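You operate a simulated robot arm through the tools that you are given. There is no shell and no other tool. Be economical: measure what you need, move in short steps, check, and stop when the job is done.

Carry out the task below with a simulated two-armed robot. There is one attempt and no reset: what you move stays moved.

## Task
Take the lid off the tan paper bag and lay it down on the wall edge of the work bench.

It is judged by the outcome, as a careful person would: the job done as asked, and still so three seconds after it is handed in. It fails if anything else is knocked over, pushed out of place, dropped, spilled or broken. Lids that push on must go on centred and level and be pressed home; caps that screw on are set level and turned clockwise until they are tight.

## Robot
Two 7-joint arms with two-finger parallel grippers on one trunk, on a base that drives. Base frame: it is fixed to the floor where the robot stands at the start and does not move with it; the origin is under the middle of the robot, x ahead of it, y to its left, z up; the surface under the hand at the start is at about z = 900. Lengths are in mm, angles in degrees, forces in N, time in s.
The left shoulder is at the start at [50, 209, 1196], the right one opposite. With the tool pointing down near the work surface each hand reaches from about 280 to 920 mm from the robot's upright axis, wherever it stands, measured 20 degrees to its own side. Payload 4.4 kg a hand.
The tool frame of a hand sits at the grasp point between the pads (the TCP): z along the fingers, y along the line on which they close. The tips reach 23 mm beyond it. Largest opening 94 mm; finger width 38, thickness 10; the body of the gripper, 54 by 96 mm, starts 39 mm behind the TCP.
Orientation is that of the tool frame in the base frame, as a unit quaternion [w, x, y, z]. With the fingers straight down and closing along the base's y, the tool's x points along the base's -x, its y along +y and its z along -z.

## Interface
- The arms move only by the tool jog_arm. It takes "left_deltas", "right_deltas" or both (then of equal length, played together; a hand with none holds still); each is a list of rows, each a list of 3 entries, a list of its own where there are three numbers: the closure in counts, from 0 (fully open) to 255 (shut), then the shift along the tool's x, y, z in cm, then the turn, a rotation vector about the tool's x, y, z in degrees. In form: [[jaw, [tx, ty, tz], [wx, wy, wz]], ...]. A call has 1 to 12 rows; each row is the pose to reach, as a shift and turn from the pose commanded when the call began, along the tool's axes at that moment. A row lasts 0.2 s, in which the tool goes at most 50 mm and 8.6 degrees; a call with a longer step from one row to the next is refused whole, and so is a gripper value outside its range. A pose out of reach is approached as far as the arm can. The call stops where the force on the tool passes 40 N (or 10 N more than at its start, if that is more) or the arm is blocked; 0.2 s more then pass. Each finger travels about 108 mm/s and halts on what it meets, pressing with about 31 N; the grip force reading is that of the motor and also rises with nothing between the fingers. The clock runs only during rows and for 0.2 s after the last one: add rows that repeat a pose to give the fingers time. It gives the time, the measured TCP pose, the force on the tool (base axes), the opening and the grip force at its end, in the units of the frame above (readings bear some noise), with the torque about the TCP (base axes, N m) and any sound that the robot's microphone picked up.
- Cameras (640 x 400 px; columns grow to the right, rows downward): "scene" is now at [159.7, -8.8, 1392.5]; the picture's right is [-0.10, -0.99, 0.00], its down [-0.33, 0.04, -0.94] and it looks along [0.94, -0.10, -0.33] (base axes); focal length 295 px, centre (320, 200). "left" rides on the left gripper at [87, -16, -75] in its tool frame; the picture's right is [0.18, 0.98, 0.00], its down [-0.58, 0.11, -0.81] and it looks along [-0.79, 0.15, 0.59] (tool axes); focal length 243 px, centre (320, 200). "right" rides on the right gripper at [86, 16, -74] in its tool frame; the picture's right is [-0.18, 0.98, 0.00], its down [-0.58, -0.11, -0.81] and it looks along [-0.79, -0.15, 0.59] (tool axes); focal length 243 px, centre (320, 200). There is no depth. A picture from a camera that has moved, and an enlarged one, comes with that camera's place and axes in the base frame and with its lens.
- get_image(camera): a new picture of that camera. The clock stands still meanwhile.
- raise_lower(by): slides the trunk up (or, below 0, down) by that many mm; the arms and the scene camera ride with it, the base frame stays. It gives what a move gives, with no picture.
- drive_base(legs): drives the robot by 1 to 6 legs, each [ahead, left, turn to the left] in mm, mm and degrees, along the robot's own axes; the way and the turn of a leg run together, so that a leg with both is an arc; at most 1500 mm and 180 degrees a leg. The arms and the cameras ride along, it lands a little off, and it stops where it bumps. It gives what a move gives.
- pan_tilt(pan, tilt): turns the head with the scene camera to pan (to the left, within 80 degrees either way) and tilt (down, from -29 to 69), counted from straight ahead of the robot. It gives what a move gives.
- zoom(camera, box): a new picture of the part [left, top, right, bottom] of that camera's present view, enlarged. The clock stands still meanwhile.
- finish_job(): hands the job in; it is judged then, once.

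Work in short steps. Places have to be worked out from the pictures, the camera data and where the tool is seen: move nearer, look again, correct. Check each grasp and each placing, and mend what went wrong. You have 120 turns and 92 pictures in all, those below and enlarged ones among them. Open the grippers and draw the arms clear of the work before you hand the job in, unless the task says otherwise; then end with one line.

The tools are called as a command line: name --argument value ..., lists and objects as JSON in quotes. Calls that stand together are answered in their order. jog_arm: Moves the arms, as the interface text tells. Its arguments: {"type":"object","properties":{"left_deltas":{"type":"array"},"right_deltas":{"type":"array"}},"required":[]} The other tools are called the same way: raise_lower (by) slides the trunk up or down; drive_base (legs) drives the base; pan_tilt (pan, tilt) turns the head that bears the scene camera; get_image (camera) takes a picture; zoom (camera, box) takes an enlarged picture of a part of a camera's view; finish_job () hands the job in.

At the start:

```text
t: 0.0
left_position: [631.3, 158.1, 1255.3]
left_orientation: [0.0, -0.001, 1.0, 0.0]
left_contact_force: [-0.2, -0.1, 0.6]
left_wrist_torque: [0.0, -0.01, 0.02]
left_grip_width: 94.1
left_grip_force: 0.1
right_position: [432.0, -272.1, 1225.7]
right_orientation: [0.0, 0.0, 1.0, 0.0]
right_contact_force: [-0.4, -0.5, 0.5]
right_wrist_torque: [0.03, -0.01, 0.01]
right_grip_width: 94.1
right_grip_force: 0.1
trunk travel left (down, up): [-275.0, 288.0]
robot x, y, heading: [1.1, 0.2, 0.4]
head pan, tilt: [-6.0, 19.5]
```

scene: 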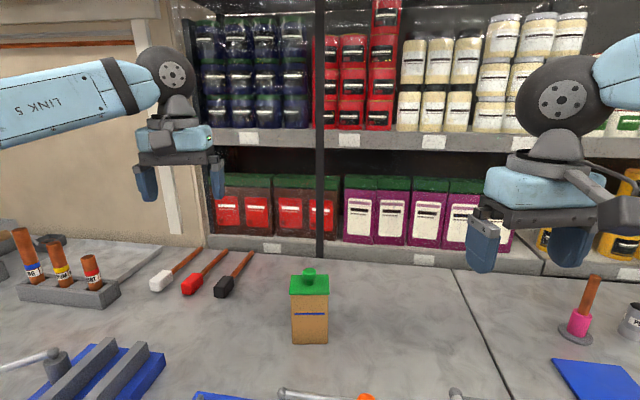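
right: 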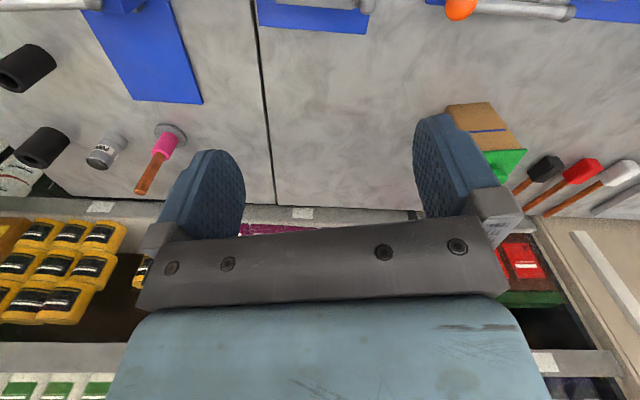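
left: 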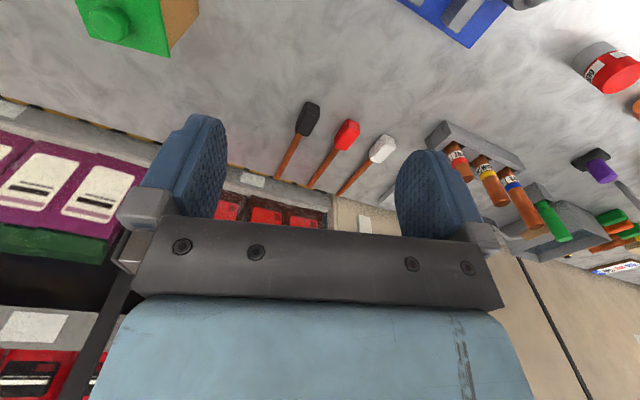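

The bag with its green knobbed lid stands at about (670, -40). I'll look closer at it and at the far bench edge.

zoom --camera "scene" --box '[240, 240, 400, 360]'

zoom --camera "scene" --box '[160, 200, 560, 400]'

zoom --camera "left" --box '[0, 0, 320, 200]'

```text
3.33 times, centred on (320, 300) of scene
camera zoom: at [159.7, -8.8, 1392.5], right [-0.1, -0.99, 0.0], down [-0.33, 0.04, -0.94], along [0.94, -0.1, -0.33], focal length 984 px, centre (320, -133)
```

zoom: 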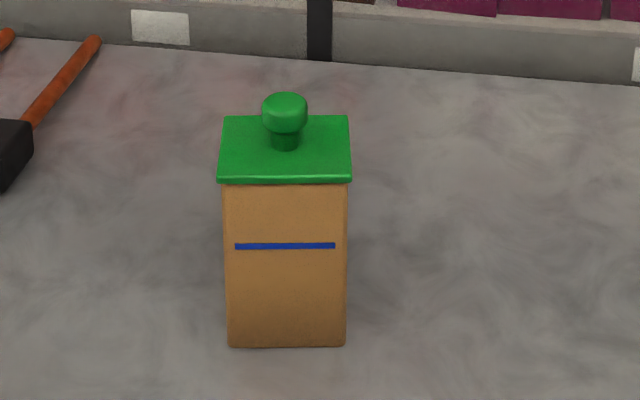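

```text
1.60 times, centred on (360, 300) of scene
camera zoom: at [159.7, -8.8, 1392.5], right [-0.1, -0.99, 0.0], down [-0.33, 0.04, -0.94], along [0.94, -0.1, -0.33], focal length 472 px, centre (256, 40)
```

zoom: 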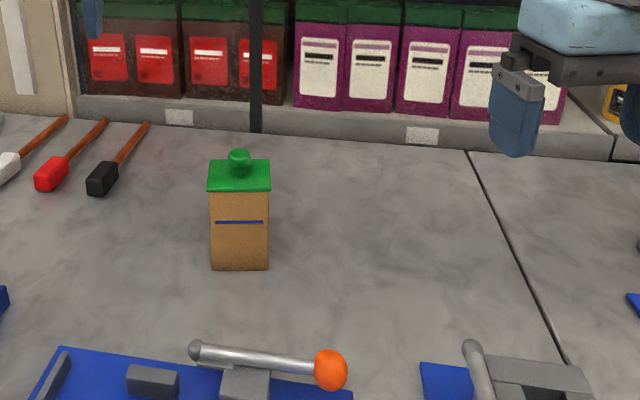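

```text
2.00 times, centred on (160, 100) of left
camera zoom: at [546.3, 143.2, 1329.4], right [-0.19, 0.98, 0.0], down [0.58, 0.11, 0.81], along [0.79, 0.15, -0.59], focal length 485 px, centre (640, 400)
```

zoom: 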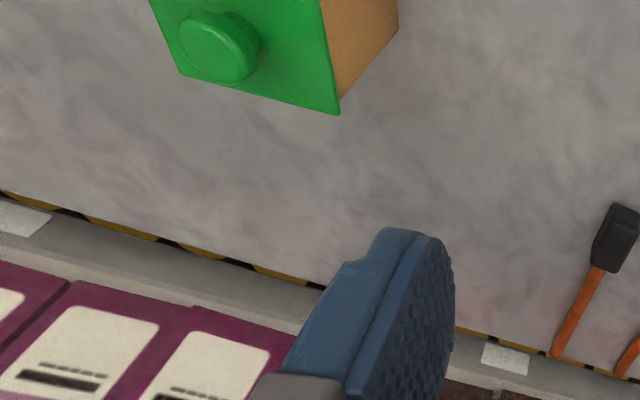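

The lid is about 79×67 mm, centred near (683, -42), lid top z≈1026, knob top z≈1058; the far edge is at x≈1004. I'll tilt the head to see the bench's near edge (room for driving ahead), then the wall side.

pan_tilt --pan 0 --tilt 65

get_image --camera "scene"

pan_tilt --pan 0 --tilt 30

get_image --camera "scene"

```text
t: 1.1
left_position: [631.4, 159.1, 1255.7]
left_orientation: [0.0, -0.001, 1.0, 0.0]
left_contact_force: [0.9, -0.3, -0.7]
left_wrist_torque: [-0.02, -0.02, 0.04]
left_grip_width: 94.0
left_grip_force: 0.0
right_position: [432.2, -272.7, 1225.8]
right_orientation: [0.0, 0.0, 1.0, 0.0]
right_contact_force: [0.7, -0.8, -0.2]
right_wrist_torque: [0.03, 0.02, 0.01]
right_grip_width: 94.3
right_grip_force: 0.1
trunk travel left (down, up): [-275.0, 288.0]
robot x, y, heading: [-3.3, 0.2, 0.1]
head pan, tilt: [0.0, 65.0]
```

```text
85 pictures are left
camera scene: at [127.8, 1.0, 1328.0], right [0.0, -1.0, 0.0], down [-0.91, 0.0, -0.42], along [0.42, 0.0, -0.91], focal length 295 px, centre (320, 200)
```

scene: 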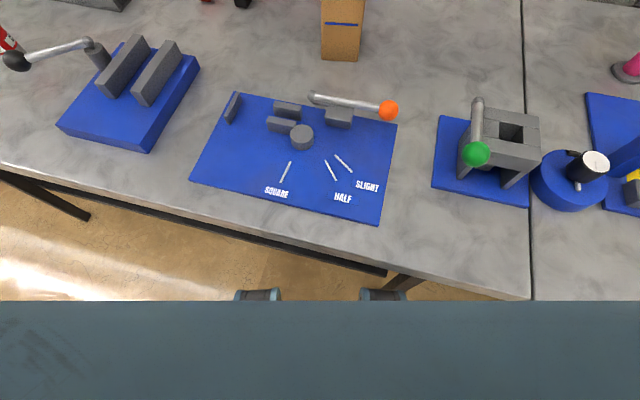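

```text
t: 2.1
left_position: [631.2, 159.2, 1254.5]
left_orientation: [0.0, -0.001, 1.0, 0.0]
left_contact_force: [0.3, 0.4, 0.3]
left_wrist_torque: [0.0, 0.0, 0.0]
left_grip_width: 93.7
left_grip_force: 0.1
right_position: [432.3, -272.2, 1225.9]
right_orientation: [0.0, -0.001, 1.0, 0.0]
right_contact_force: [-0.3, 0.6, 0.3]
right_wrist_torque: [0.0, 0.0, 0.0]
right_grip_width: 93.7
right_grip_force: 0.1
trunk travel left (down, up): [-275.0, 288.0]
robot x, y, heading: [-1.3, 4.1, 0.1]
head pan, tilt: [0.0, 30.0]
```

```text
84 pictures are left
camera scene: at [157.4, 1.0, 1375.6], right [0.0, -1.0, 0.0], down [-0.5, 0.0, -0.87], along [0.87, 0.0, -0.5], focal length 295 px, centre (320, 200)
```

scene: 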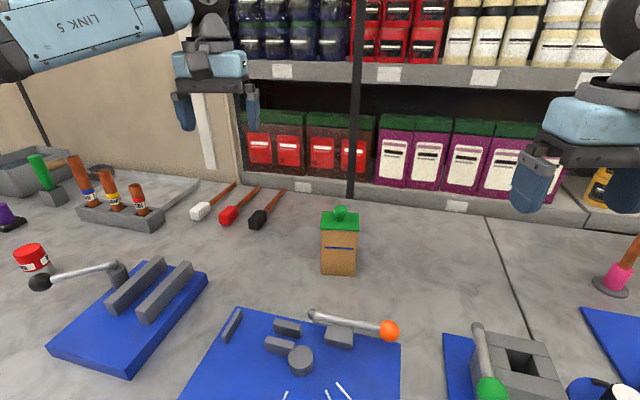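

The bench is yawed about -15°: the far edge runs through about (1040, 69) and (896, -473), so it is nearer on the right. The right arm can set the lid near (885, -240) without driving. I refine the knob position with zooms.

zoom --camera "scene" --box '[280, 190, 400, 290]'

zoom --camera "scene" --box '[300, 150, 560, 310]'

get_image --camera "right"

```text
4.00 times, centred on (340, 240) of scene
camera zoom: at [157.4, 1.0, 1375.6], right [0.0, -1.0, 0.0], down [-0.5, 0.0, -0.87], along [0.87, 0.0, -0.5], focal length 1180 px, centre (240, 40)
```

zoom: 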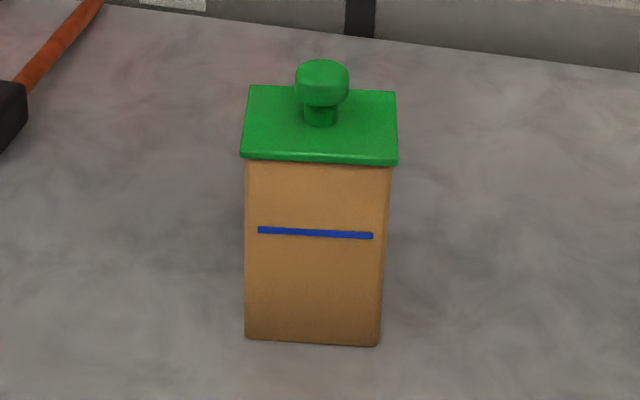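

```text
2.46 times, centred on (430, 230) of scene
camera zoom: at [157.4, 1.0, 1375.6], right [0.0, -1.0, 0.0], down [-0.5, 0.0, -0.87], along [0.87, 0.0, -0.5], focal length 726 px, centre (49, 126)
```

zoom: 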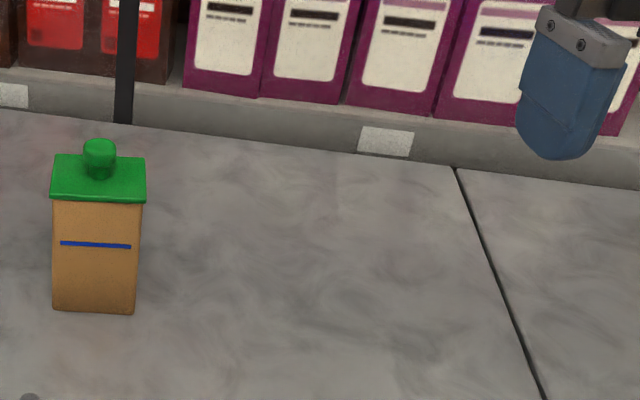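

```text
81 pictures are left
camera right: at [346.4, -256.9, 1301.1], right [0.18, 0.98, 0.0], down [0.58, -0.11, 0.81], along [0.79, -0.15, -0.59], focal length 243 px, centre (320, 200)
```

right: 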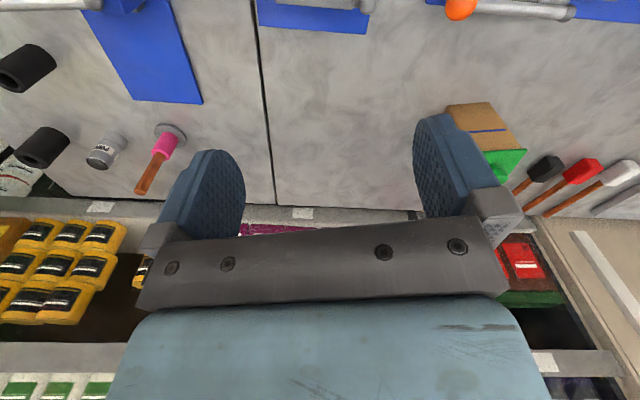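

Knob head centre ≈ (676, -42, 1049), lid top ≈ 1029. I bring the right hand above it at z≈1150 and move the left hand aside.

jog_arm --right_deltas '[[0, [-3, 2.9, 0.95], [0, 0, 0]], [0, [-6.1, 5.8, 1.9], [0, 0, 0]], [0, [-9.2, 8.7, 2.85], [0, 0, 0]], [0, [-12.2, 11.5, 3.8], [0, 0, 0]], [0, [-15.2, 14.4, 4.75], [0, 0, 0]], [0, [-18.3, 17.3, 5.7], [0, 0, 0]], [0, [-21.4, 20.2, 6.65], [0, 0, 0]], [0, [-24.4, 23, 7.6], [0, 0, 0]], [0, [-24.4, 23, 7.6], [0, 0, 0]], [0, [-24.4, 23, 7.6], [0, 0, 0]]]' --left_deltas '[[0, [2, 2, 0], [0, 0, 0]], [0, [4, 4, 0], [0, 0, 0]], [0, [6, 6, 0], [0, 0, 0]], [0, [8, 8, 0], [0, 0, 0]], [0, [10, 10, 0], [0, 0, 0]], [0, [10, 12, 0], [0, 0, 0]], [0, [10, 12, 0], [0, 0, 0]], [0, [10, 12, 0], [0, 0, 0]], [0, [10, 12, 0], [0, 0, 0]], [0, [10, 12, 0], [0, 0, 0]]]'

get_image --camera "right"

get_image --camera "scene"

```text
t: 4.3
left_position: [532.9, 279.5, 1256.2]
left_orientation: [0.0, -0.001, 1.0, 0.0]
left_contact_force: [-0.3, 0.6, -0.2]
left_wrist_torque: [0.01, -0.04, -0.02]
left_grip_width: 94.1
left_grip_force: 0.0
right_position: [596.3, -161.2, 1160.5]
right_orientation: [0.0, 0.0, 1.0, -0.001]
right_contact_force: [-0.1, -0.5, -0.5]
right_wrist_torque: [-0.01, -0.01, 0.0]
right_grip_width: 93.9
right_grip_force: 0.1
right hand out of reach, approached as far as the arm can: row 5, 6, 7, 8, 9, 10
trunk travel left (down, up): [-275.0, 288.0]
robot x, y, heading: [-0.9, -1.1, 0.0]
head pan, tilt: [0.0, 30.0]
```

```text
80 pictures are left
camera right: at [509.5, -144.6, 1235.5], right [0.18, 0.98, 0.0], down [0.58, -0.11, 0.81], along [0.79, -0.15, -0.59], focal length 243 px, centre (320, 200)
```

right: 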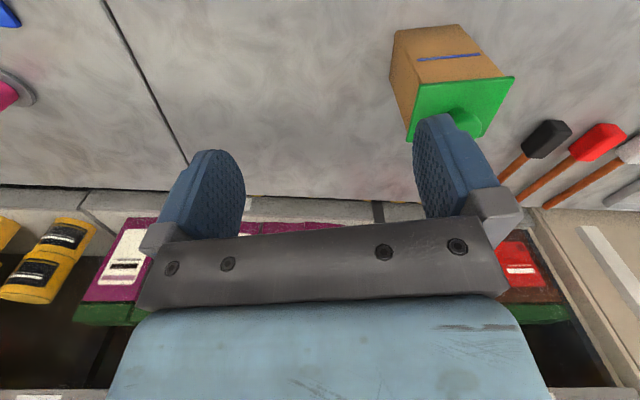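

```text
79 pictures are left
camera scene: at [157.4, 0.9, 1375.6], right [0.0, -1.0, 0.0], down [-0.5, 0.0, -0.87], along [0.87, 0.0, -0.5], focal length 295 px, centre (320, 200)
```

scene: 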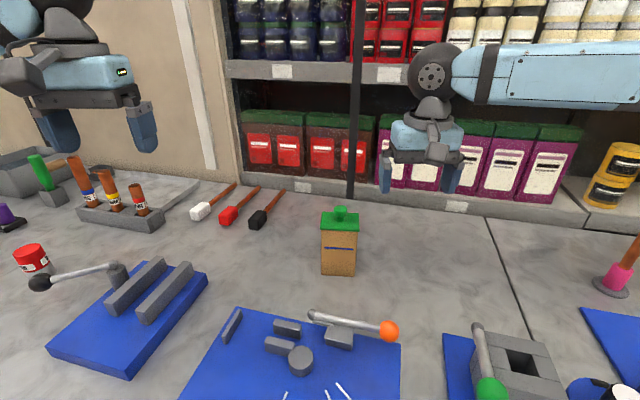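

The right arm was limited at (596,-161). I test which direction is restricted: first straight ahead, without crossing over.

jog_arm --right_deltas '[[0, [-3, 0, 0], [0, 0, 0]], [0, [-6, 0, 0], [0, 0, 0]], [0, [-8, 0, 0], [0, 0, 0]], [0, [-8, 0, 0], [0, 0, 0]]]'

```text
t: 5.3
left_position: [531.7, 279.8, 1255.9]
left_orientation: [0.0, 0.0, 1.0, 0.0]
left_contact_force: [0.1, 0.2, 0.1]
left_wrist_torque: [0.01, 0.02, -0.01]
left_grip_width: 94.0
left_grip_force: 0.1
right_position: [641.9, -193.4, 1160.4]
right_orientation: [0.001, 0.0, 1.0, 0.0]
right_contact_force: [-2.0, -0.2, -0.3]
right_wrist_torque: [-0.02, -0.01, -0.01]
right_grip_width: 94.3
right_grip_force: 0.0
right hand out of reach, approached as far as the arm can: row 1, 2, 3, 4
trunk travel left (down, up): [-275.0, 288.0]
robot x, y, heading: [0.2, 1.3, 0.1]
head pan, tilt: [0.0, 30.0]
```

The arm slides along a joint limit that keeps the hand's yaw; I'll let the hand yaw to the left (seen from above) while heading to the target.

jog_arm --right_deltas '[[0, [0, 0, 0], [0, 0, -8]], [0, [0, 0, 0], [0, 0, -16]], [0, [0, 0, 0], [0, 0, -24]], [0, [0, 3, 0], [0, 0, -30]], [0, [0, 6, 0], [0, 0, -30]], [0, [0, 6, 0], [0, 0, -30]]]'

```text
t: 6.7
left_position: [531.8, 280.5, 1257.0]
left_orientation: [0.0, -0.001, 1.0, 0.0]
left_contact_force: [1.1, -0.6, -0.6]
left_wrist_torque: [-0.01, 0.0, -0.04]
left_grip_width: 94.0
left_grip_force: 0.1
right_position: [617.0, -175.4, 1162.1]
right_orientation: [0.0, -0.259, 0.966, 0.001]
right_contact_force: [-0.2, -0.3, -1.1]
right_wrist_torque: [0.05, -0.01, -0.01]
right_grip_width: 94.2
right_grip_force: 0.0
right hand out of reach, approached as far as the arm can: row 4, 5, 6
trunk travel left (down, up): [-275.0, 288.0]
robot x, y, heading: [3.0, 1.9, -0.1]
head pan, tilt: [0.0, 30.0]
```

Yaw isn't the limit; the hand is probably too high relative to the shoulder. I raise the trunk 160 mm, then retry with the hand lower relative to it.

raise_lower --by 160

jog_arm --right_deltas '[[0, [0, 0, 4], [0, 0, 8]], [0, [0, 0, 8], [0, 0, 16]], [0, [0, 0, 12], [0, 0, 24]], [0, [0, 0, 15], [0, 0, 30]], [0, [-2, 3.5, 15], [0, 0, 30]], [0, [-4, 7, 15], [0, 0, 30]], [0, [-4, 7, 15], [0, 0, 30]]]'

```text
t: 8.6
left_position: [532.6, 280.7, 1417.3]
left_orientation: [0.0, 0.0, 1.0, 0.0]
left_contact_force: [0.1, -0.1, 0.2]
left_wrist_torque: [0.0, 0.0, 0.0]
left_grip_width: 93.7
left_grip_force: 0.1
right_position: [617.8, -174.8, 1320.8]
right_orientation: [0.0, -0.259, 0.966, 0.0]
right_contact_force: [-1.1, -0.4, -0.1]
right_wrist_torque: [-0.01, -0.01, 0.01]
right_grip_width: 94.1
right_grip_force: 0.1
trunk travel left (down, up): [-435.0, 128.0]
robot x, y, heading: [1.3, 3.4, 0.2]
head pan, tilt: [0.0, 30.0]
```

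```text
t: 10.2
left_position: [531.3, 280.0, 1416.6]
left_orientation: [0.0, -0.001, 1.0, 0.0]
left_contact_force: [-0.7, 0.3, -0.3]
left_wrist_torque: [-0.01, 0.01, -0.03]
left_grip_width: 94.2
left_grip_force: 0.0
right_position: [577.9, -175.2, 1198.0]
right_orientation: [-0.001, 0.0, 1.0, 0.001]
right_contact_force: [-0.7, -0.6, 0.0]
right_wrist_torque: [-0.04, 0.01, -0.04]
right_grip_width: 93.9
right_grip_force: 0.1
right hand out of reach, approached as far as the arm can: row 2, 3, 4, 5, 6, 7
trunk travel left (down, up): [-435.0, 128.0]
robot x, y, heading: [-0.9, 3.0, -0.1]
head pan, tilt: [0.0, 30.0]
```

Lower makes it worse, so something in the arm's posture binds. I look at the arm's configuration.

pan_tilt --pan -45 --tilt 15

get_image --camera "scene"

pan_tilt --pan 45 --tilt 15

get_image --camera "scene"

```text
t: 11.3
left_position: [531.3, 280.0, 1416.6]
left_orientation: [-0.001, -0.001, 1.0, 0.0]
left_contact_force: [0.3, 0.1, -0.4]
left_wrist_torque: [0.02, -0.01, 0.0]
left_grip_width: 93.9
left_grip_force: 0.0
right_position: [577.7, -173.9, 1198.9]
right_orientation: [0.0, 0.0, 1.0, 0.001]
right_contact_force: [-1.1, 1.4, 0.1]
right_wrist_torque: [0.0, 0.0, -0.01]
right_grip_width: 93.9
right_grip_force: 0.2
trunk travel left (down, up): [-435.0, 128.0]
robot x, y, heading: [-0.2, -1.2, 0.2]
head pan, tilt: [-45.0, 15.0]
```

```text
78 pictures are left
camera scene: at [133.2, -65.0, 1559.8], right [-0.71, -0.71, 0.0], down [-0.18, 0.18, -0.97], along [0.68, -0.68, -0.26], focal length 295 px, centre (320, 200)
```

scene: 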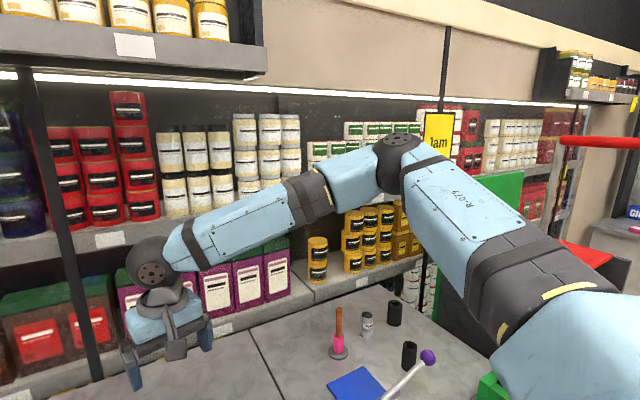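

```text
t: 12.9
left_position: [531.2, 280.4, 1416.4]
left_orientation: [0.0, -0.001, 1.0, 0.0]
left_contact_force: [0.1, -0.1, 0.3]
left_wrist_torque: [-0.01, -0.02, 0.0]
left_grip_width: 93.9
left_grip_force: 0.1
right_position: [577.7, -174.2, 1199.7]
right_orientation: [0.0, 0.0, 1.0, 0.001]
right_contact_force: [0.8, 0.1, 0.0]
right_wrist_torque: [-0.03, -0.02, 0.01]
right_grip_width: 93.8
right_grip_force: 0.0
trunk travel left (down, up): [-435.0, 128.0]
robot x, y, heading: [1.1, 4.1, 0.1]
head pan, tilt: [45.0, 15.0]
```

```text
77 pictures are left
camera scene: at [133.1, 67.0, 1559.8], right [0.71, -0.71, 0.0], down [-0.18, -0.18, -0.97], along [0.68, 0.68, -0.26], focal length 295 px, centre (320, 200)
```

scene: 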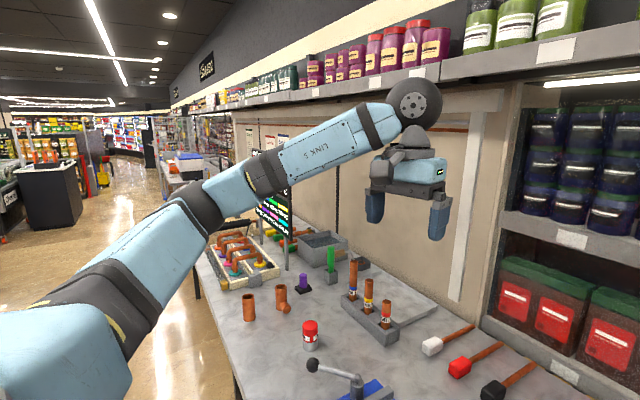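

The right elbow is folded far out and binds when crossing inward. I return the right hand to its parking place and try the left arm, lowering the trunk back.

jog_arm --right_deltas '[[0, [4, -3, 0], [0, 0, 0]], [0, [8, -6, 0], [0, 0, 0]], [0, [12, -9, 0], [0, 0, 0]], [0, [16, -12, 0], [0, 0, 0]], [0, [19, -14, 0], [0, 0, 0]], [0, [19, -14, 0], [0, 0, 0]], [0, [19, -14, 0], [0, 0, 0]]]'

pan_tilt --pan 0 --tilt 69

get_image --camera "scene"

```text
t: 14.5
left_position: [532.3, 279.9, 1417.3]
left_orientation: [0.0, -0.001, 1.0, -0.001]
left_contact_force: [-0.6, 0.6, -0.4]
left_wrist_torque: [0.01, -0.02, 0.01]
left_grip_width: 94.1
left_grip_force: 0.0
right_position: [387.7, -313.9, 1197.2]
right_orientation: [0.0, 0.0, 1.0, -0.001]
right_contact_force: [-0.2, -0.2, 0.1]
right_wrist_torque: [-0.03, 0.0, -0.01]
right_grip_width: 93.6
right_grip_force: 0.1
trunk travel left (down, up): [-435.0, 128.0]
robot x, y, heading: [-1.8, 1.0, 0.1]
head pan, tilt: [45.0, 15.0]
```

```text
t: 15.8
left_position: [532.2, 279.2, 1417.1]
left_orientation: [0.0, 0.0, 1.0, 0.0]
left_contact_force: [-0.4, -0.4, -0.3]
left_wrist_torque: [0.0, 0.0, -0.02]
left_grip_width: 93.6
left_grip_force: 0.0
right_position: [388.0, -314.1, 1198.5]
right_orientation: [0.0, 0.001, 1.0, 0.001]
right_contact_force: [0.2, 0.1, 0.3]
right_wrist_torque: [0.04, 0.0, 0.0]
right_grip_width: 94.0
right_grip_force: 0.1
trunk travel left (down, up): [-435.0, 128.0]
robot x, y, heading: [-3.2, -0.7, 0.1]
head pan, tilt: [0.0, 68.8]
```

```text
76 pictures are left
camera scene: at [122.9, 1.0, 1484.2], right [0.0, -1.0, 0.0], down [-0.93, 0.0, -0.36], along [0.36, 0.0, -0.93], focal length 295 px, centre (320, 200)
```

scene: 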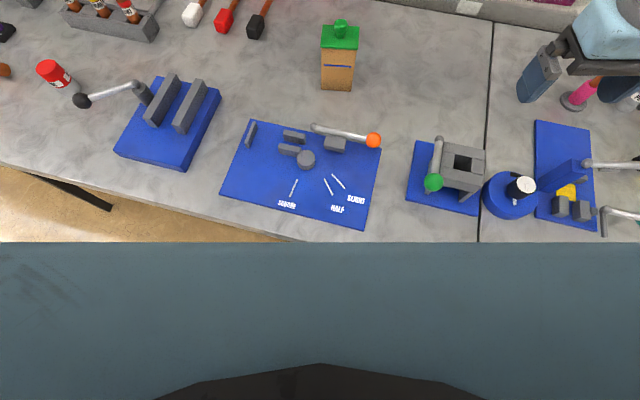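

The chest hides the floor; not useful. I raise the right hand, lower the trunk back, then try the left hand toward a point above the knob.

jog_arm --right_deltas '[[0, [0, 0, -5], [0, 0, 0]], [0, [0, 0, -10], [0, 0, 0]], [0, [0, 0, -15], [0, 0, 0]], [0, [0, 0, -15], [0, 0, 0]]]'

raise_lower --by -160

jog_arm --left_deltas '[[0, [-1.5, -4, -0.5], [0, 0, 0]], [0, [-3, -8, 0], [0, 0, 0]], [0, [-5, -12, 1], [0, 0, 0]], [0, [-7, -16, 2], [0, 0, 0]], [0, [-9, -20, 4], [0, 0, 0]], [0, [-11, -24, 6], [0, 0, 0]], [0, [-12.5, -28, 8], [0, 0, 0]], [0, [-14.4, -32.2, 10], [0, 0, 0]], [0, [-14.4, -32.2, 10], [0, 0, 0]], [0, [-14.4, -32.2, 10], [0, 0, 0]]]'

get_image --camera "left"

```text
t: 16.8
left_position: [532.5, 280.4, 1415.7]
left_orientation: [0.001, 0.0, 1.0, 0.001]
left_contact_force: [0.4, -1.1, 0.0]
left_wrist_torque: [-0.02, 0.01, -0.01]
left_grip_width: 93.8
left_grip_force: 0.0
right_position: [387.8, -313.6, 1350.4]
right_orientation: [0.0, 0.001, 1.0, 0.0]
right_contact_force: [0.0, 0.5, 0.1]
right_wrist_torque: [0.0, 0.0, -0.03]
right_grip_width: 94.2
right_grip_force: 0.1
trunk travel left (down, up): [-435.0, 128.0]
robot x, y, heading: [1.2, -1.6, -0.0]
head pan, tilt: [0.0, 68.8]
```

```text
t: 18.6
left_position: [531.4, 282.0, 1257.6]
left_orientation: [0.0, -0.001, 1.0, 0.0]
left_contact_force: [0.7, -0.2, -0.4]
left_wrist_torque: [0.02, 0.05, 0.02]
left_grip_width: 93.9
left_grip_force: 0.2
right_position: [387.4, -313.4, 1190.8]
right_orientation: [0.0, 0.0, 1.0, 0.0]
right_contact_force: [-0.5, 0.1, 0.1]
right_wrist_torque: [-0.03, 0.01, -0.01]
right_grip_width: 94.2
right_grip_force: 0.0
trunk travel left (down, up): [-275.0, 288.0]
robot x, y, heading: [1.6, 3.5, 0.1]
head pan, tilt: [0.0, 68.8]
```

```text
refused: row 8 steps farther than a row can; nothing moved
```

```text
75 pictures are left
camera left: at [446.6, 264.6, 1330.6], right [-0.19, 0.98, 0.0], down [0.58, 0.11, 0.81], along [0.79, 0.15, -0.59], focal length 243 px, centre (320, 200)
```

left: 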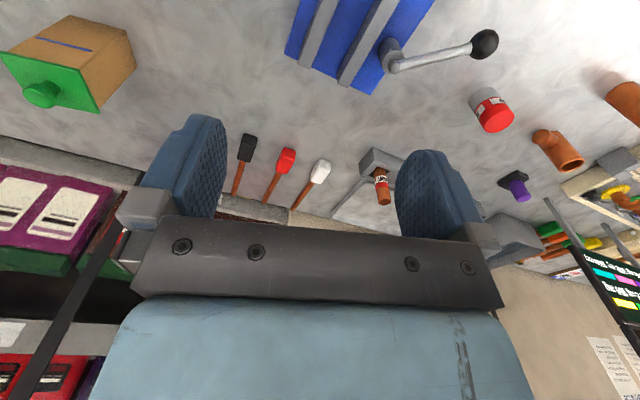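

One step was too long; I resend with smaller steps.

jog_arm --left_deltas '[[0, [-1.5, -3.5, 0], [0, 0, 0]], [0, [-3, -7, 1], [0, 0, 0]], [0, [-4.7, -10.5, 2], [0, 0, 0]], [0, [-6.4, -14, 3.2], [0, 0, 0]], [0, [-8, -17.5, 4.4], [0, 0, 0]], [0, [-9.6, -21, 5.6], [0, 0, 0]], [0, [-11.2, -24.5, 6.8], [0, 0, 0]], [0, [-12.8, -28.2, 8.2], [0, 0, 0]], [0, [-14.4, -32.2, 9.6], [0, 0, 0]], [0, [-14.4, -32.2, 9.6], [0, 0, 0]], [0, [-14.4, -32.2, 9.6], [0, 0, 0]]]'

get_image --camera "left"

```text
t: 21.0
left_position: [678.5, -42.6, 1161.3]
left_orientation: [0.001, 0.0, 1.0, 0.0]
left_contact_force: [-0.3, -0.2, -0.6]
left_wrist_torque: [-0.01, 0.01, -0.04]
left_grip_width: 93.9
left_grip_force: 0.0
right_position: [388.1, -314.1, 1189.7]
right_orientation: [-0.001, 0.0, 1.0, 0.001]
right_contact_force: [-1.2, -0.1, -0.3]
right_wrist_torque: [0.0, 0.0, -0.02]
right_grip_width: 94.0
right_grip_force: 0.1
trunk travel left (down, up): [-275.0, 288.0]
robot x, y, heading: [-0.9, -0.8, 0.2]
head pan, tilt: [0.0, 68.8]
```

```text
74 pictures are left
camera left: at [593.1, -58.5, 1235.7], right [-0.18, 0.98, 0.0], down [0.58, 0.11, 0.81], along [0.79, 0.15, -0.59], focal length 243 px, centre (320, 200)
```

left: 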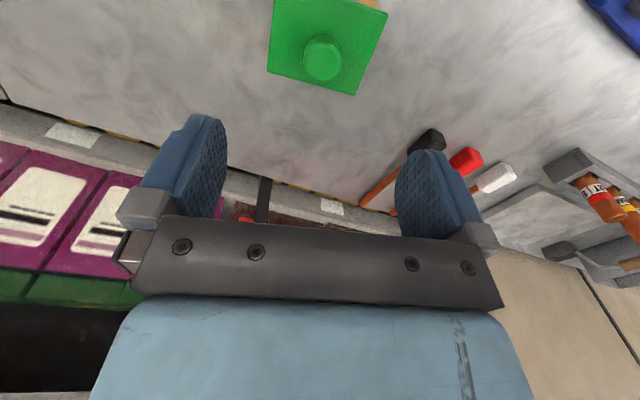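

The left arm reaches well; from this view the knob is at ≈(671, -42). Before grasping I test how far the left hand reaches toward the far edge.

jog_arm --left_deltas '[[0, [-4, 0, 0], [0, 0, 0]], [0, [-8, 0, 0], [0, 0, 0]], [0, [-12, 0, 0], [0, 0, 0]], [0, [-16, 0, 0], [0, 0, 0]], [0, [-20, 0, 2], [0, 0, 0]], [0, [-22, 0, 6], [0, 0, 0]], [0, [-24, 0, 10], [0, 0, 0]], [0, [-26, 0, 14], [0, 0, 0]], [0, [-26, 0, 18], [0, 0, 0]], [0, [-26, 0, 18], [0, 0, 0]], [0, [-26, 0, 18], [0, 0, 0]]]'

get_image --camera "left"

```text
t: 23.4
left_position: [820.2, 0.8, 998.1]
left_orientation: [0.0, -0.001, 1.0, 0.0]
left_contact_force: [0.6, -0.2, -0.1]
left_wrist_torque: [0.0, -0.01, 0.02]
left_grip_width: 94.1
left_grip_force: 0.1
left hand out of reach, approached as far as the arm can: row 3, 4, 5, 6, 7, 8, 9, 10, 11
right_position: [388.7, -314.6, 1190.2]
right_orientation: [0.0, 0.0, 1.0, 0.0]
right_contact_force: [-0.7, -0.3, -0.6]
right_wrist_torque: [0.04, 0.03, 0.0]
right_grip_width: 94.0
right_grip_force: 0.0
trunk travel left (down, up): [-275.0, 288.0]
robot x, y, heading: [-1.0, -0.5, 0.0]
head pan, tilt: [0.0, 68.8]
```

```text
73 pictures are left
camera left: at [734.1, -15.7, 1072.1], right [-0.19, 0.98, 0.0], down [0.58, 0.11, 0.81], along [0.79, 0.15, -0.59], focal length 243 px, centre (320, 200)
```

left: 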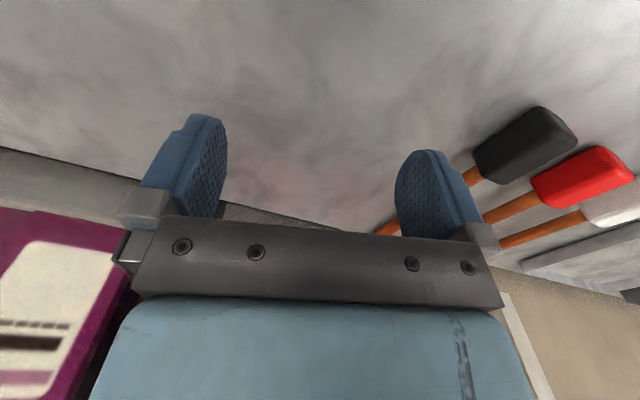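

The left hand tops out around x=820 here. Turning the base right about 40° puts the left shoulder forward: reach then ends ~50 mm from the far edge, and the bag is in the left hand's good zone. I raise and retract the hand first, and look toward the right.

jog_arm --left_deltas '[[0, [0, 0, -4.5], [0, 0, 0]], [0, [0, 0, -9], [0, 0, 0]], [0, [0, 0, -13.5], [0, 0, 0]], [0, [1, 0, -18], [0, 0, 0]], [0, [4, 2, -21], [0, 0, 0]], [0, [8, 4, -23], [0, 0, 0]], [0, [12, 6, -25], [0, 0, 0]], [0, [16, 8, -27], [0, 0, 0]], [0, [20, 10, -27], [0, 0, 0]], [0, [24, 12, -27], [0, 0, 0]], [0, [28, 14, -27], [0, 0, 0]], [0, [28, 14, -27], [0, 0, 0]]]'

pan_tilt --pan -80 --tilt 25

get_image --camera "scene"

```text
t: 26.0
left_position: [543.0, 140.4, 1268.8]
left_orientation: [0.0, -0.001, 1.0, 0.0]
left_contact_force: [0.2, -0.1, -0.5]
left_wrist_torque: [0.01, 0.03, 0.03]
left_grip_width: 93.9
left_grip_force: 0.1
left hand out of reach, approached as far as the arm can: row 3, 4
right_position: [389.6, -313.6, 1189.2]
right_orientation: [0.001, 0.0, 1.0, 0.001]
right_contact_force: [-0.5, -1.0, -0.2]
right_wrist_torque: [0.05, 0.03, 0.03]
right_grip_width: 94.2
right_grip_force: 0.0
trunk travel left (down, up): [-275.0, 288.0]
robot x, y, heading: [-0.4, 1.2, -0.2]
head pan, tilt: [0.0, 68.8]
```

```text
t: 27.5
left_position: [541.7, 139.8, 1268.5]
left_orientation: [0.0, -0.001, 1.0, 0.0]
left_contact_force: [0.0, -0.3, 0.0]
left_wrist_torque: [0.0, 0.03, 0.0]
left_grip_width: 93.8
left_grip_force: 0.1
right_position: [388.4, -313.0, 1189.4]
right_orientation: [-0.001, 0.0, 1.0, -0.001]
right_contact_force: [0.2, -1.5, 0.4]
right_wrist_torque: [0.0, 0.03, 0.01]
right_grip_width: 94.1
right_grip_force: 0.1
trunk travel left (down, up): [-275.0, 288.0]
robot x, y, heading: [-1.3, -2.4, -0.2]
head pan, tilt: [-80.0, 25.0]
```

```text
72 pictures are left
camera scene: at [83.1, -89.7, 1383.6], right [-0.98, -0.17, 0.0], down [-0.07, 0.42, -0.91], along [0.16, -0.89, -0.42], focal length 295 px, centre (320, 200)
```

scene: 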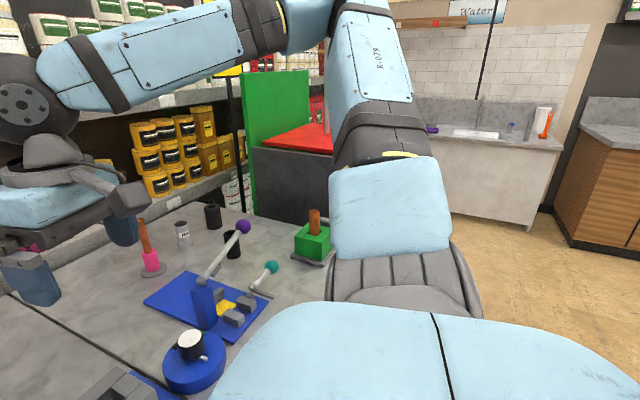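

The right and rear are clear. I turn the base right in two parts, 20° first.

drive_base --legs '[[0, 0, -20]]'

```text
t: 29.0
left_position: [559.6, -52.9, 1268.8]
left_orientation: [0.0, 0.172, 0.985, 0.0]
left_contact_force: [-0.8, -0.3, 0.4]
left_wrist_torque: [-0.01, 0.05, 0.02]
left_grip_width: 94.1
left_grip_force: 0.1
right_position: [258.8, -425.8, 1189.9]
right_orientation: [0.0, 0.173, 0.985, 0.0]
right_contact_force: [-0.6, -0.4, 0.3]
right_wrist_torque: [0.01, 0.02, -0.02]
right_grip_width: 94.0
right_grip_force: 0.1
trunk travel left (down, up): [-275.0, 288.0]
robot x, y, heading: [-2.5, -1.4, -19.8]
head pan, tilt: [-80.0, 25.0]
```

drive_base --legs '[[0, 0, -20]]'

pan_tilt --pan 30 --tilt 30

get_image --camera "scene"

```text
t: 30.5
left_position: [506.2, -239.3, 1270.0]
left_orientation: [0.0, 0.34, 0.94, 0.0]
left_contact_force: [0.2, 0.8, -0.2]
left_wrist_torque: [-0.02, -0.01, -0.04]
left_grip_width: 94.0
left_grip_force: 0.0
right_position: [97.2, -489.4, 1190.5]
right_orientation: [-0.001, 0.34, 0.94, 0.0]
right_contact_force: [-0.1, -1.0, -0.1]
right_wrist_torque: [-0.02, -0.04, 0.01]
right_grip_width: 93.9
right_grip_force: 0.0
trunk travel left (down, up): [-275.0, 288.0]
robot x, y, heading: [2.5, -1.3, -39.7]
head pan, tilt: [-80.0, 25.0]
```

```text
t: 32.4
left_position: [506.7, -240.1, 1268.9]
left_orientation: [0.0, 0.341, 0.94, 0.001]
left_contact_force: [0.3, 0.8, 0.8]
left_wrist_torque: [-0.02, -0.03, 0.02]
left_grip_width: 94.0
left_grip_force: 0.1
right_position: [97.1, -489.5, 1190.9]
right_orientation: [0.0, 0.342, 0.94, 0.0]
right_contact_force: [-0.2, 0.2, 1.0]
right_wrist_torque: [0.01, 0.0, 0.01]
right_grip_width: 94.0
right_grip_force: 0.0
trunk travel left (down, up): [-275.0, 288.0]
robot x, y, heading: [3.9, -0.6, -39.9]
head pan, tilt: [30.0, 30.0]
```

```text
71 pictures are left
camera scene: at [140.5, -57.6, 1375.6], right [-0.17, -0.99, 0.0], down [-0.49, 0.09, -0.87], along [0.85, -0.15, -0.5], focal length 295 px, centre (320, 200)
```

scene: 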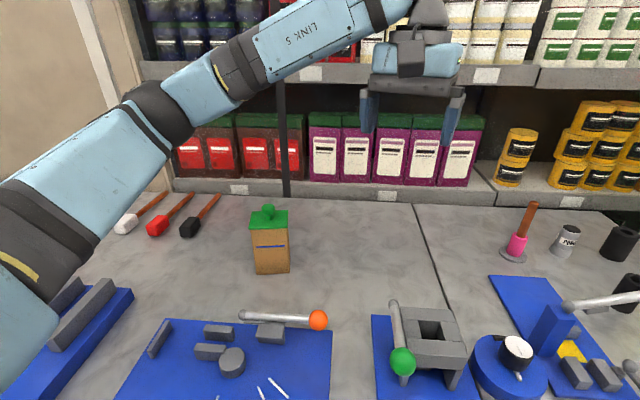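

Knob re-measured ≈ (671, -40); far edge consistent. I move the left hand (now yawed with the base) above the knob.

jog_arm --left_deltas '[[0, [0, 4, 1], [0, 0, 0]], [0, [0, 8, 2.5], [0, 0, 0]], [0, [0, 12, 4], [0, 0, 0]], [0, [0, 16, 5.5], [0, 0, 0]], [0, [0, 20, 7.5], [0, 0, 0]], [0, [0.1, 24, 9.5], [0, 0, 0]], [0, [0.1, 25.8, 11], [0, 0, 0]], [0, [0.1, 25.8, 11], [0, 0, 0]], [0, [0.1, 25.8, 11], [0, 0, 0]]]'

get_image --camera "left"

get_image --camera "scene"

```text
t: 34.4
left_position: [672.0, -40.4, 1158.8]
left_orientation: [0.001, 0.341, 0.94, 0.0]
left_contact_force: [-0.3, 0.0, -0.7]
left_wrist_torque: [0.01, -0.01, 0.01]
left_grip_width: 94.3
left_grip_force: 0.1
right_position: [97.2, -488.0, 1189.9]
right_orientation: [0.0, 0.341, 0.94, 0.001]
right_contact_force: [-0.9, -0.9, 0.4]
right_wrist_torque: [0.01, 0.0, -0.03]
right_grip_width: 93.7
right_grip_force: 0.1
trunk travel left (down, up): [-275.0, 288.0]
robot x, y, heading: [-3.5, 4.0, -40.0]
head pan, tilt: [30.0, 30.0]
```

```text
70 pictures are left
camera left: at [596.1, 3.6, 1232.9], right [0.49, 0.87, 0.0], down [0.52, -0.29, 0.81], along [0.7, -0.39, -0.59], focal length 243 px, centre (320, 200)
```

left: 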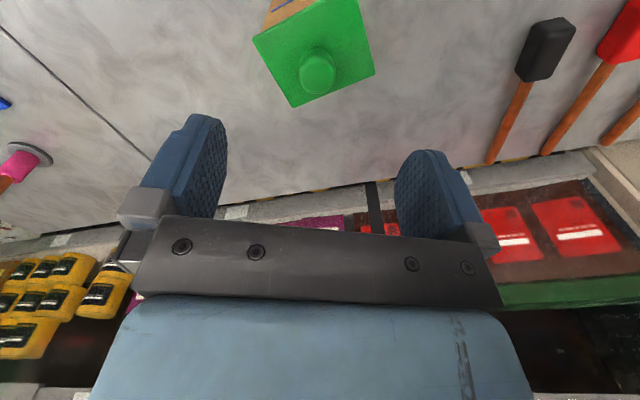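

```text
69 pictures are left
camera scene: at [140.7, -57.4, 1375.6], right [-0.17, -0.99, 0.0], down [-0.49, 0.09, -0.87], along [0.85, -0.15, -0.5], focal length 295 px, centre (320, 200)
```

scene: 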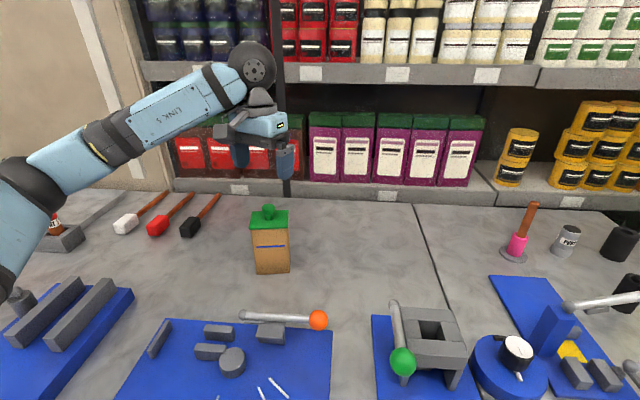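

Both views agree (knob ≈ (669, -39)). I descend to z≈1080 and check.

jog_arm --left_deltas '[[0, [0.1, 0.05, 3], [0, 0, 0]], [0, [0.2, 0.05, 6], [0, 0, 0]], [0, [0.2, 0.05, 7.9], [0, 0, 0]], [0, [0.2, 0.05, 7.9], [0, 0, 0]]]'

get_image --camera "left"

zoom --camera "scene" --box '[200, 120, 360, 280]'

```text
t: 35.4
left_position: [667.8, -39.3, 1079.0]
left_orientation: [0.0, 0.34, 0.94, 0.0]
left_contact_force: [-0.3, -0.8, -0.4]
left_wrist_torque: [-0.02, 0.0, 0.02]
left_grip_width: 93.9
left_grip_force: 0.1
right_position: [96.9, -489.8, 1190.1]
right_orientation: [0.0, 0.341, 0.94, 0.0]
right_contact_force: [-0.5, -0.1, 0.7]
right_wrist_torque: [0.02, -0.01, 0.0]
right_grip_width: 93.9
right_grip_force: 0.1
trunk travel left (down, up): [-275.0, 288.0]
robot x, y, heading: [-0.4, 1.1, -39.9]
head pan, tilt: [30.0, 30.0]
```

```text
68 pictures are left
camera left: at [593.6, 4.0, 1153.1], right [0.49, 0.87, 0.0], down [0.52, -0.29, 0.81], along [0.7, -0.39, -0.59], focal length 243 px, centre (320, 200)
```

left: 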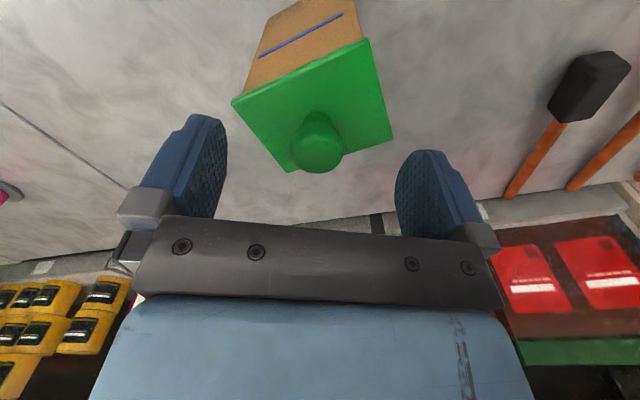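

```text
2.50 times, centred on (280, 200) of scene
camera zoom: at [140.4, -57.6, 1375.6], right [-0.17, -0.99, 0.0], down [-0.49, 0.09, -0.87], along [0.85, -0.15, -0.5], focal length 738 px, centre (420, 200)
```

zoom: 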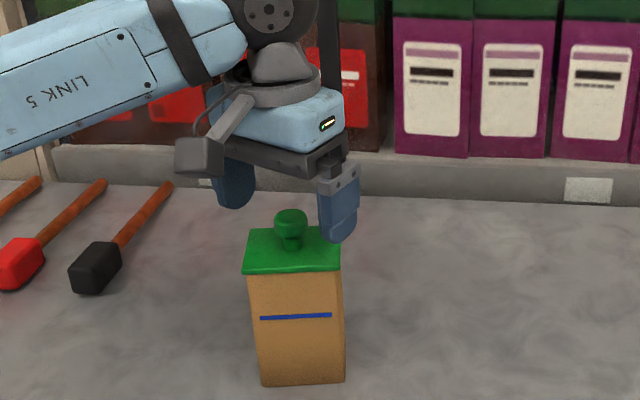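

Centred. I descend to z≈1057 and close on the knob head.

jog_arm --left_deltas '[[0, [0, 0.05, 1.2], [0, 0, 0]], [0, [0, 0.05, 2.2], [0, 0, 0]], [0, [0, 0.05, 2.2], [0, 0, 0]], [255, [0, 0.05, 2.2], [0, 0, 0]], [255, [0, 0.05, 2.2], [0, 0, 0]], [255, [0, 0.05, 2.2], [0, 0, 0]], [255, [0, 0.05, 2.2], [0, 0, 0]], [255, [0, 0.05, 2.2], [0, 0, 0]]]'

zoom --camera "scene" --box '[200, 120, 360, 280]'

get_image --camera "left"

```text
t: 37.2
left_position: [669.6, -39.0, 1057.2]
left_orientation: [0.0, 0.34, 0.941, -0.001]
left_contact_force: [-0.1, 0.2, -0.5]
left_wrist_torque: [0.02, 0.02, 0.0]
left_grip_width: 26.1
left_grip_force: 30.9
right_position: [97.9, -489.3, 1190.8]
right_orientation: [0.0, 0.34, 0.94, 0.0]
right_contact_force: [0.2, 0.1, -0.9]
right_wrist_torque: [-0.02, 0.01, 0.0]
right_grip_width: 93.9
right_grip_force: 0.1
trunk travel left (down, up): [-275.0, 288.0]
robot x, y, heading: [0.2, 2.4, -39.5]
head pan, tilt: [30.0, 30.0]
```

```text
2.50 times, centred on (280, 200) of scene
camera zoom: at [140.6, -57.6, 1375.6], right [-0.17, -0.99, 0.0], down [-0.49, 0.09, -0.87], along [0.85, -0.15, -0.5], focal length 738 px, centre (420, 200)
```

zoom: 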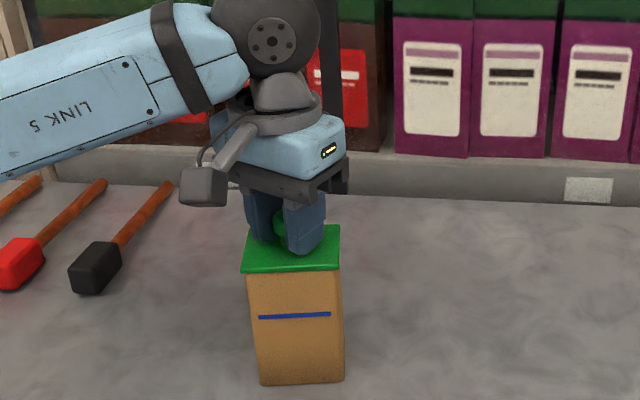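

```text
65 pictures are left
camera left: at [593.3, 4.4, 1131.5], right [0.49, 0.87, 0.0], down [0.52, -0.29, 0.81], along [0.7, -0.39, -0.59], focal length 243 px, centre (320, 200)
```

left: 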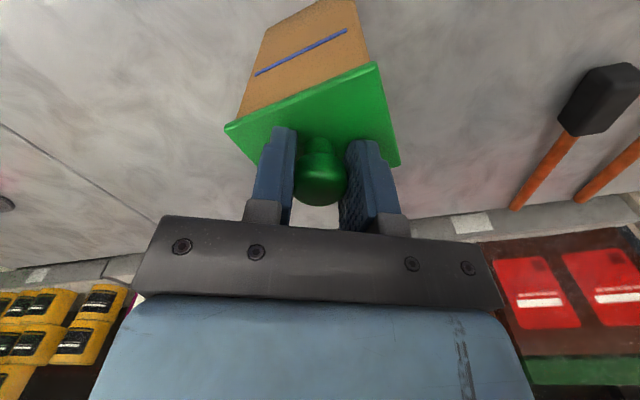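

Gripped at 26 mm. I lift slowly, watching force.

jog_arm --left_deltas '[[255, [0, 0, -0.5], [0, 0, 0]], [255, [0, 0, -1], [0, 0, 0]], [255, [0, 0, -1.5], [0, 0, 0]], [255, [0, 0, -2], [0, 0, 0]], [255, [0, 0, -2], [0, 0, 0]]]'

zoom --camera "scene" --box '[200, 120, 360, 280]'

```text
t: 38.4
left_position: [670.3, -37.8, 1079.5]
left_orientation: [0.0, 0.34, 0.94, 0.0]
left_contact_force: [-0.3, 0.0, -0.9]
left_wrist_torque: [-0.01, 0.0, -0.01]
left_grip_width: 25.9
left_grip_force: 31.2
right_position: [97.7, -487.9, 1190.7]
right_orientation: [0.0, 0.34, 0.94, 0.0]
right_contact_force: [0.8, 0.0, -0.2]
right_wrist_torque: [-0.01, 0.0, 0.02]
right_grip_width: 94.1
right_grip_force: 0.0
trunk travel left (down, up): [-275.0, 288.0]
robot x, y, heading: [-1.0, 3.9, -39.7]
head pan, tilt: [30.0, 30.0]
```

```text
2.50 times, centred on (280, 200) of scene
camera zoom: at [140.7, -57.5, 1375.6], right [-0.17, -0.99, 0.0], down [-0.49, 0.09, -0.87], along [0.85, -0.15, -0.5], focal length 738 px, centre (420, 200)
```

zoom: 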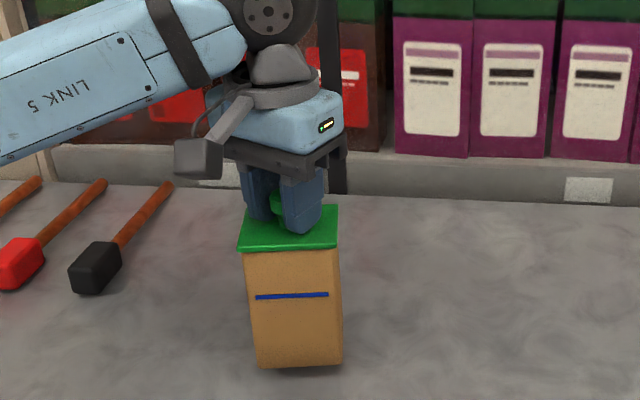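

The whole bag came up: the lid sits tight, so the second hand must hold the bag. I set the bag back exactly where it was.

jog_arm --left_deltas '[[255, [0, 0, 0.7], [0, 0, 0]], [255, [0, 0, 1.4], [0, 0, 0]], [255, [0, 0, 1.8], [0, 0, 0]], [255, [0, 0, 2.0], [0, 0, 0]], [255, [0, 0, 2.1], [0, 0, 0]], [255, [0, 0, 2.1], [0, 0, 0]]]'

zoom --camera "scene" --box '[200, 120, 360, 280]'

```text
t: 39.8
left_position: [670.4, -37.4, 1057.1]
left_orientation: [0.001, 0.341, 0.94, 0.001]
left_contact_force: [1.8, -0.3, 5.3]
left_wrist_torque: [-0.02, -0.06, -0.01]
left_grip_width: 25.9
left_grip_force: 31.2
right_position: [96.5, -490.0, 1190.8]
right_orientation: [0.0, 0.342, 0.94, 0.0]
right_contact_force: [0.4, 0.0, 0.0]
right_wrist_torque: [-0.01, 0.0, 0.02]
right_grip_width: 94.1
right_grip_force: 0.0
trunk travel left (down, up): [-275.0, 288.0]
robot x, y, heading: [0.9, -1.1, -39.6]
head pan, tilt: [30.0, 30.0]
```

```text
2.50 times, centred on (280, 200) of scene
camera zoom: at [140.0, -57.6, 1375.8], right [-0.17, -0.99, 0.0], down [-0.49, 0.09, -0.87], along [0.85, -0.15, -0.5], focal length 738 px, centre (420, 200)
```

zoom: 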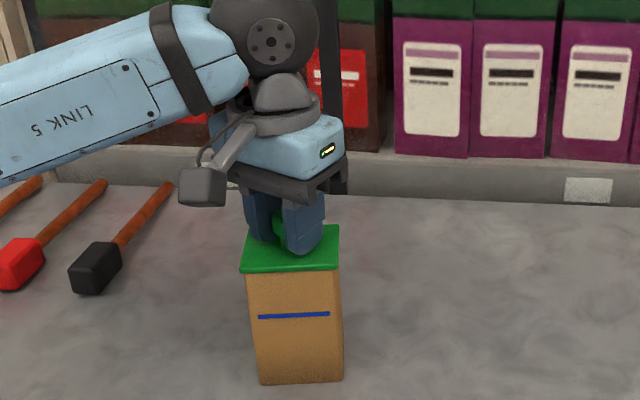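

Bag is back in place. I open, rise and retract the left hand; then turn the base to about +12° so the right hand can hold the bag body from the front while the left pulls.

jog_arm --left_deltas '[[0, [0, 0, 0], [0, 0, 0]], [0, [0, 0, 0], [0, 0, 0]], [0, [0, 0, 0], [0, 0, 0]], [0, [0, 0, -3], [0, 0, 0]], [0, [0, 0, -7], [0, 0, 0]], [0, [0, 0, -11], [0, 0, 0]], [0, [0, 0, -15], [0, 0, 0]], [0, [0, 0, -19], [0, 0, 0]], [0, [0, -4, -21], [0, 0, 0]], [0, [0, -8, -21], [0, 0, 0]], [0, [0, -12, -21], [0, 0, 0]], [0, [0, -12, -21], [0, 0, 0]]]'

drive_base --legs '[[0, 0, 52]]'

pan_tilt --pan -10 --tilt 30

get_image --camera "scene"

```text
t: 42.4
left_position: [597.3, -131.3, 1265.5]
left_orientation: [-0.001, 0.34, 0.941, -0.001]
left_contact_force: [1.0, 1.1, -0.3]
left_wrist_torque: [0.0, -0.01, 0.02]
left_grip_width: 94.1
left_grip_force: 0.0
right_position: [96.2, -488.2, 1189.5]
right_orientation: [0.001, 0.34, 0.94, -0.001]
right_contact_force: [0.2, 1.1, 0.2]
right_wrist_torque: [-0.01, 0.0, -0.01]
right_grip_width: 93.7
right_grip_force: 0.1
trunk travel left (down, up): [-275.0, 288.0]
robot x, y, heading: [2.4, 0.7, -39.9]
head pan, tilt: [30.0, 30.0]
```

```text
t: 45.1
left_position: [468.9, 390.6, 1266.0]
left_orientation: [-0.001, -0.109, 0.994, 0.0]
left_contact_force: [0.0, -0.7, -0.3]
left_wrist_torque: [0.0, 0.03, 0.01]
left_grip_width: 94.2
left_grip_force: 0.0
right_position: [446.2, -223.1, 1190.2]
right_orientation: [0.0, -0.108, 0.994, 0.001]
right_contact_force: [-0.1, -0.6, -0.7]
right_wrist_torque: [-0.01, -0.01, -0.01]
right_grip_width: 93.9
right_grip_force: 0.1
trunk travel left (down, up): [-275.0, 288.0]
robot x, y, heading: [4.3, 0.3, 12.4]
head pan, tilt: [30.0, 30.0]
```

```text
t: 46.2
left_position: [469.4, 392.1, 1265.6]
left_orientation: [0.0, -0.109, 0.994, 0.0]
left_contact_force: [0.4, -0.3, -0.5]
left_wrist_torque: [-0.01, 0.0, -0.02]
left_grip_width: 93.8
left_grip_force: 0.1
right_position: [447.3, -223.3, 1189.1]
right_orientation: [0.001, -0.108, 0.994, 0.0]
right_contact_force: [0.6, 0.6, 0.3]
right_wrist_torque: [0.01, -0.02, 0.04]
right_grip_width: 93.9
right_grip_force: 0.0
trunk travel left (down, up): [-275.0, 288.0]
robot x, y, heading: [-4.4, 4.1, 12.3]
head pan, tilt: [-10.0, 30.0]
```

```text
62 pictures are left
camera scene: at [155.9, 19.4, 1375.6], right [0.04, -1.0, 0.0], down [-0.5, -0.02, -0.87], along [0.87, 0.04, -0.5], focal length 295 px, centre (320, 200)
```

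scene: 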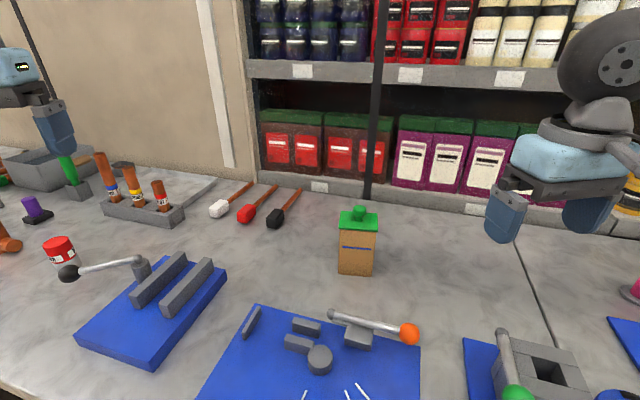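

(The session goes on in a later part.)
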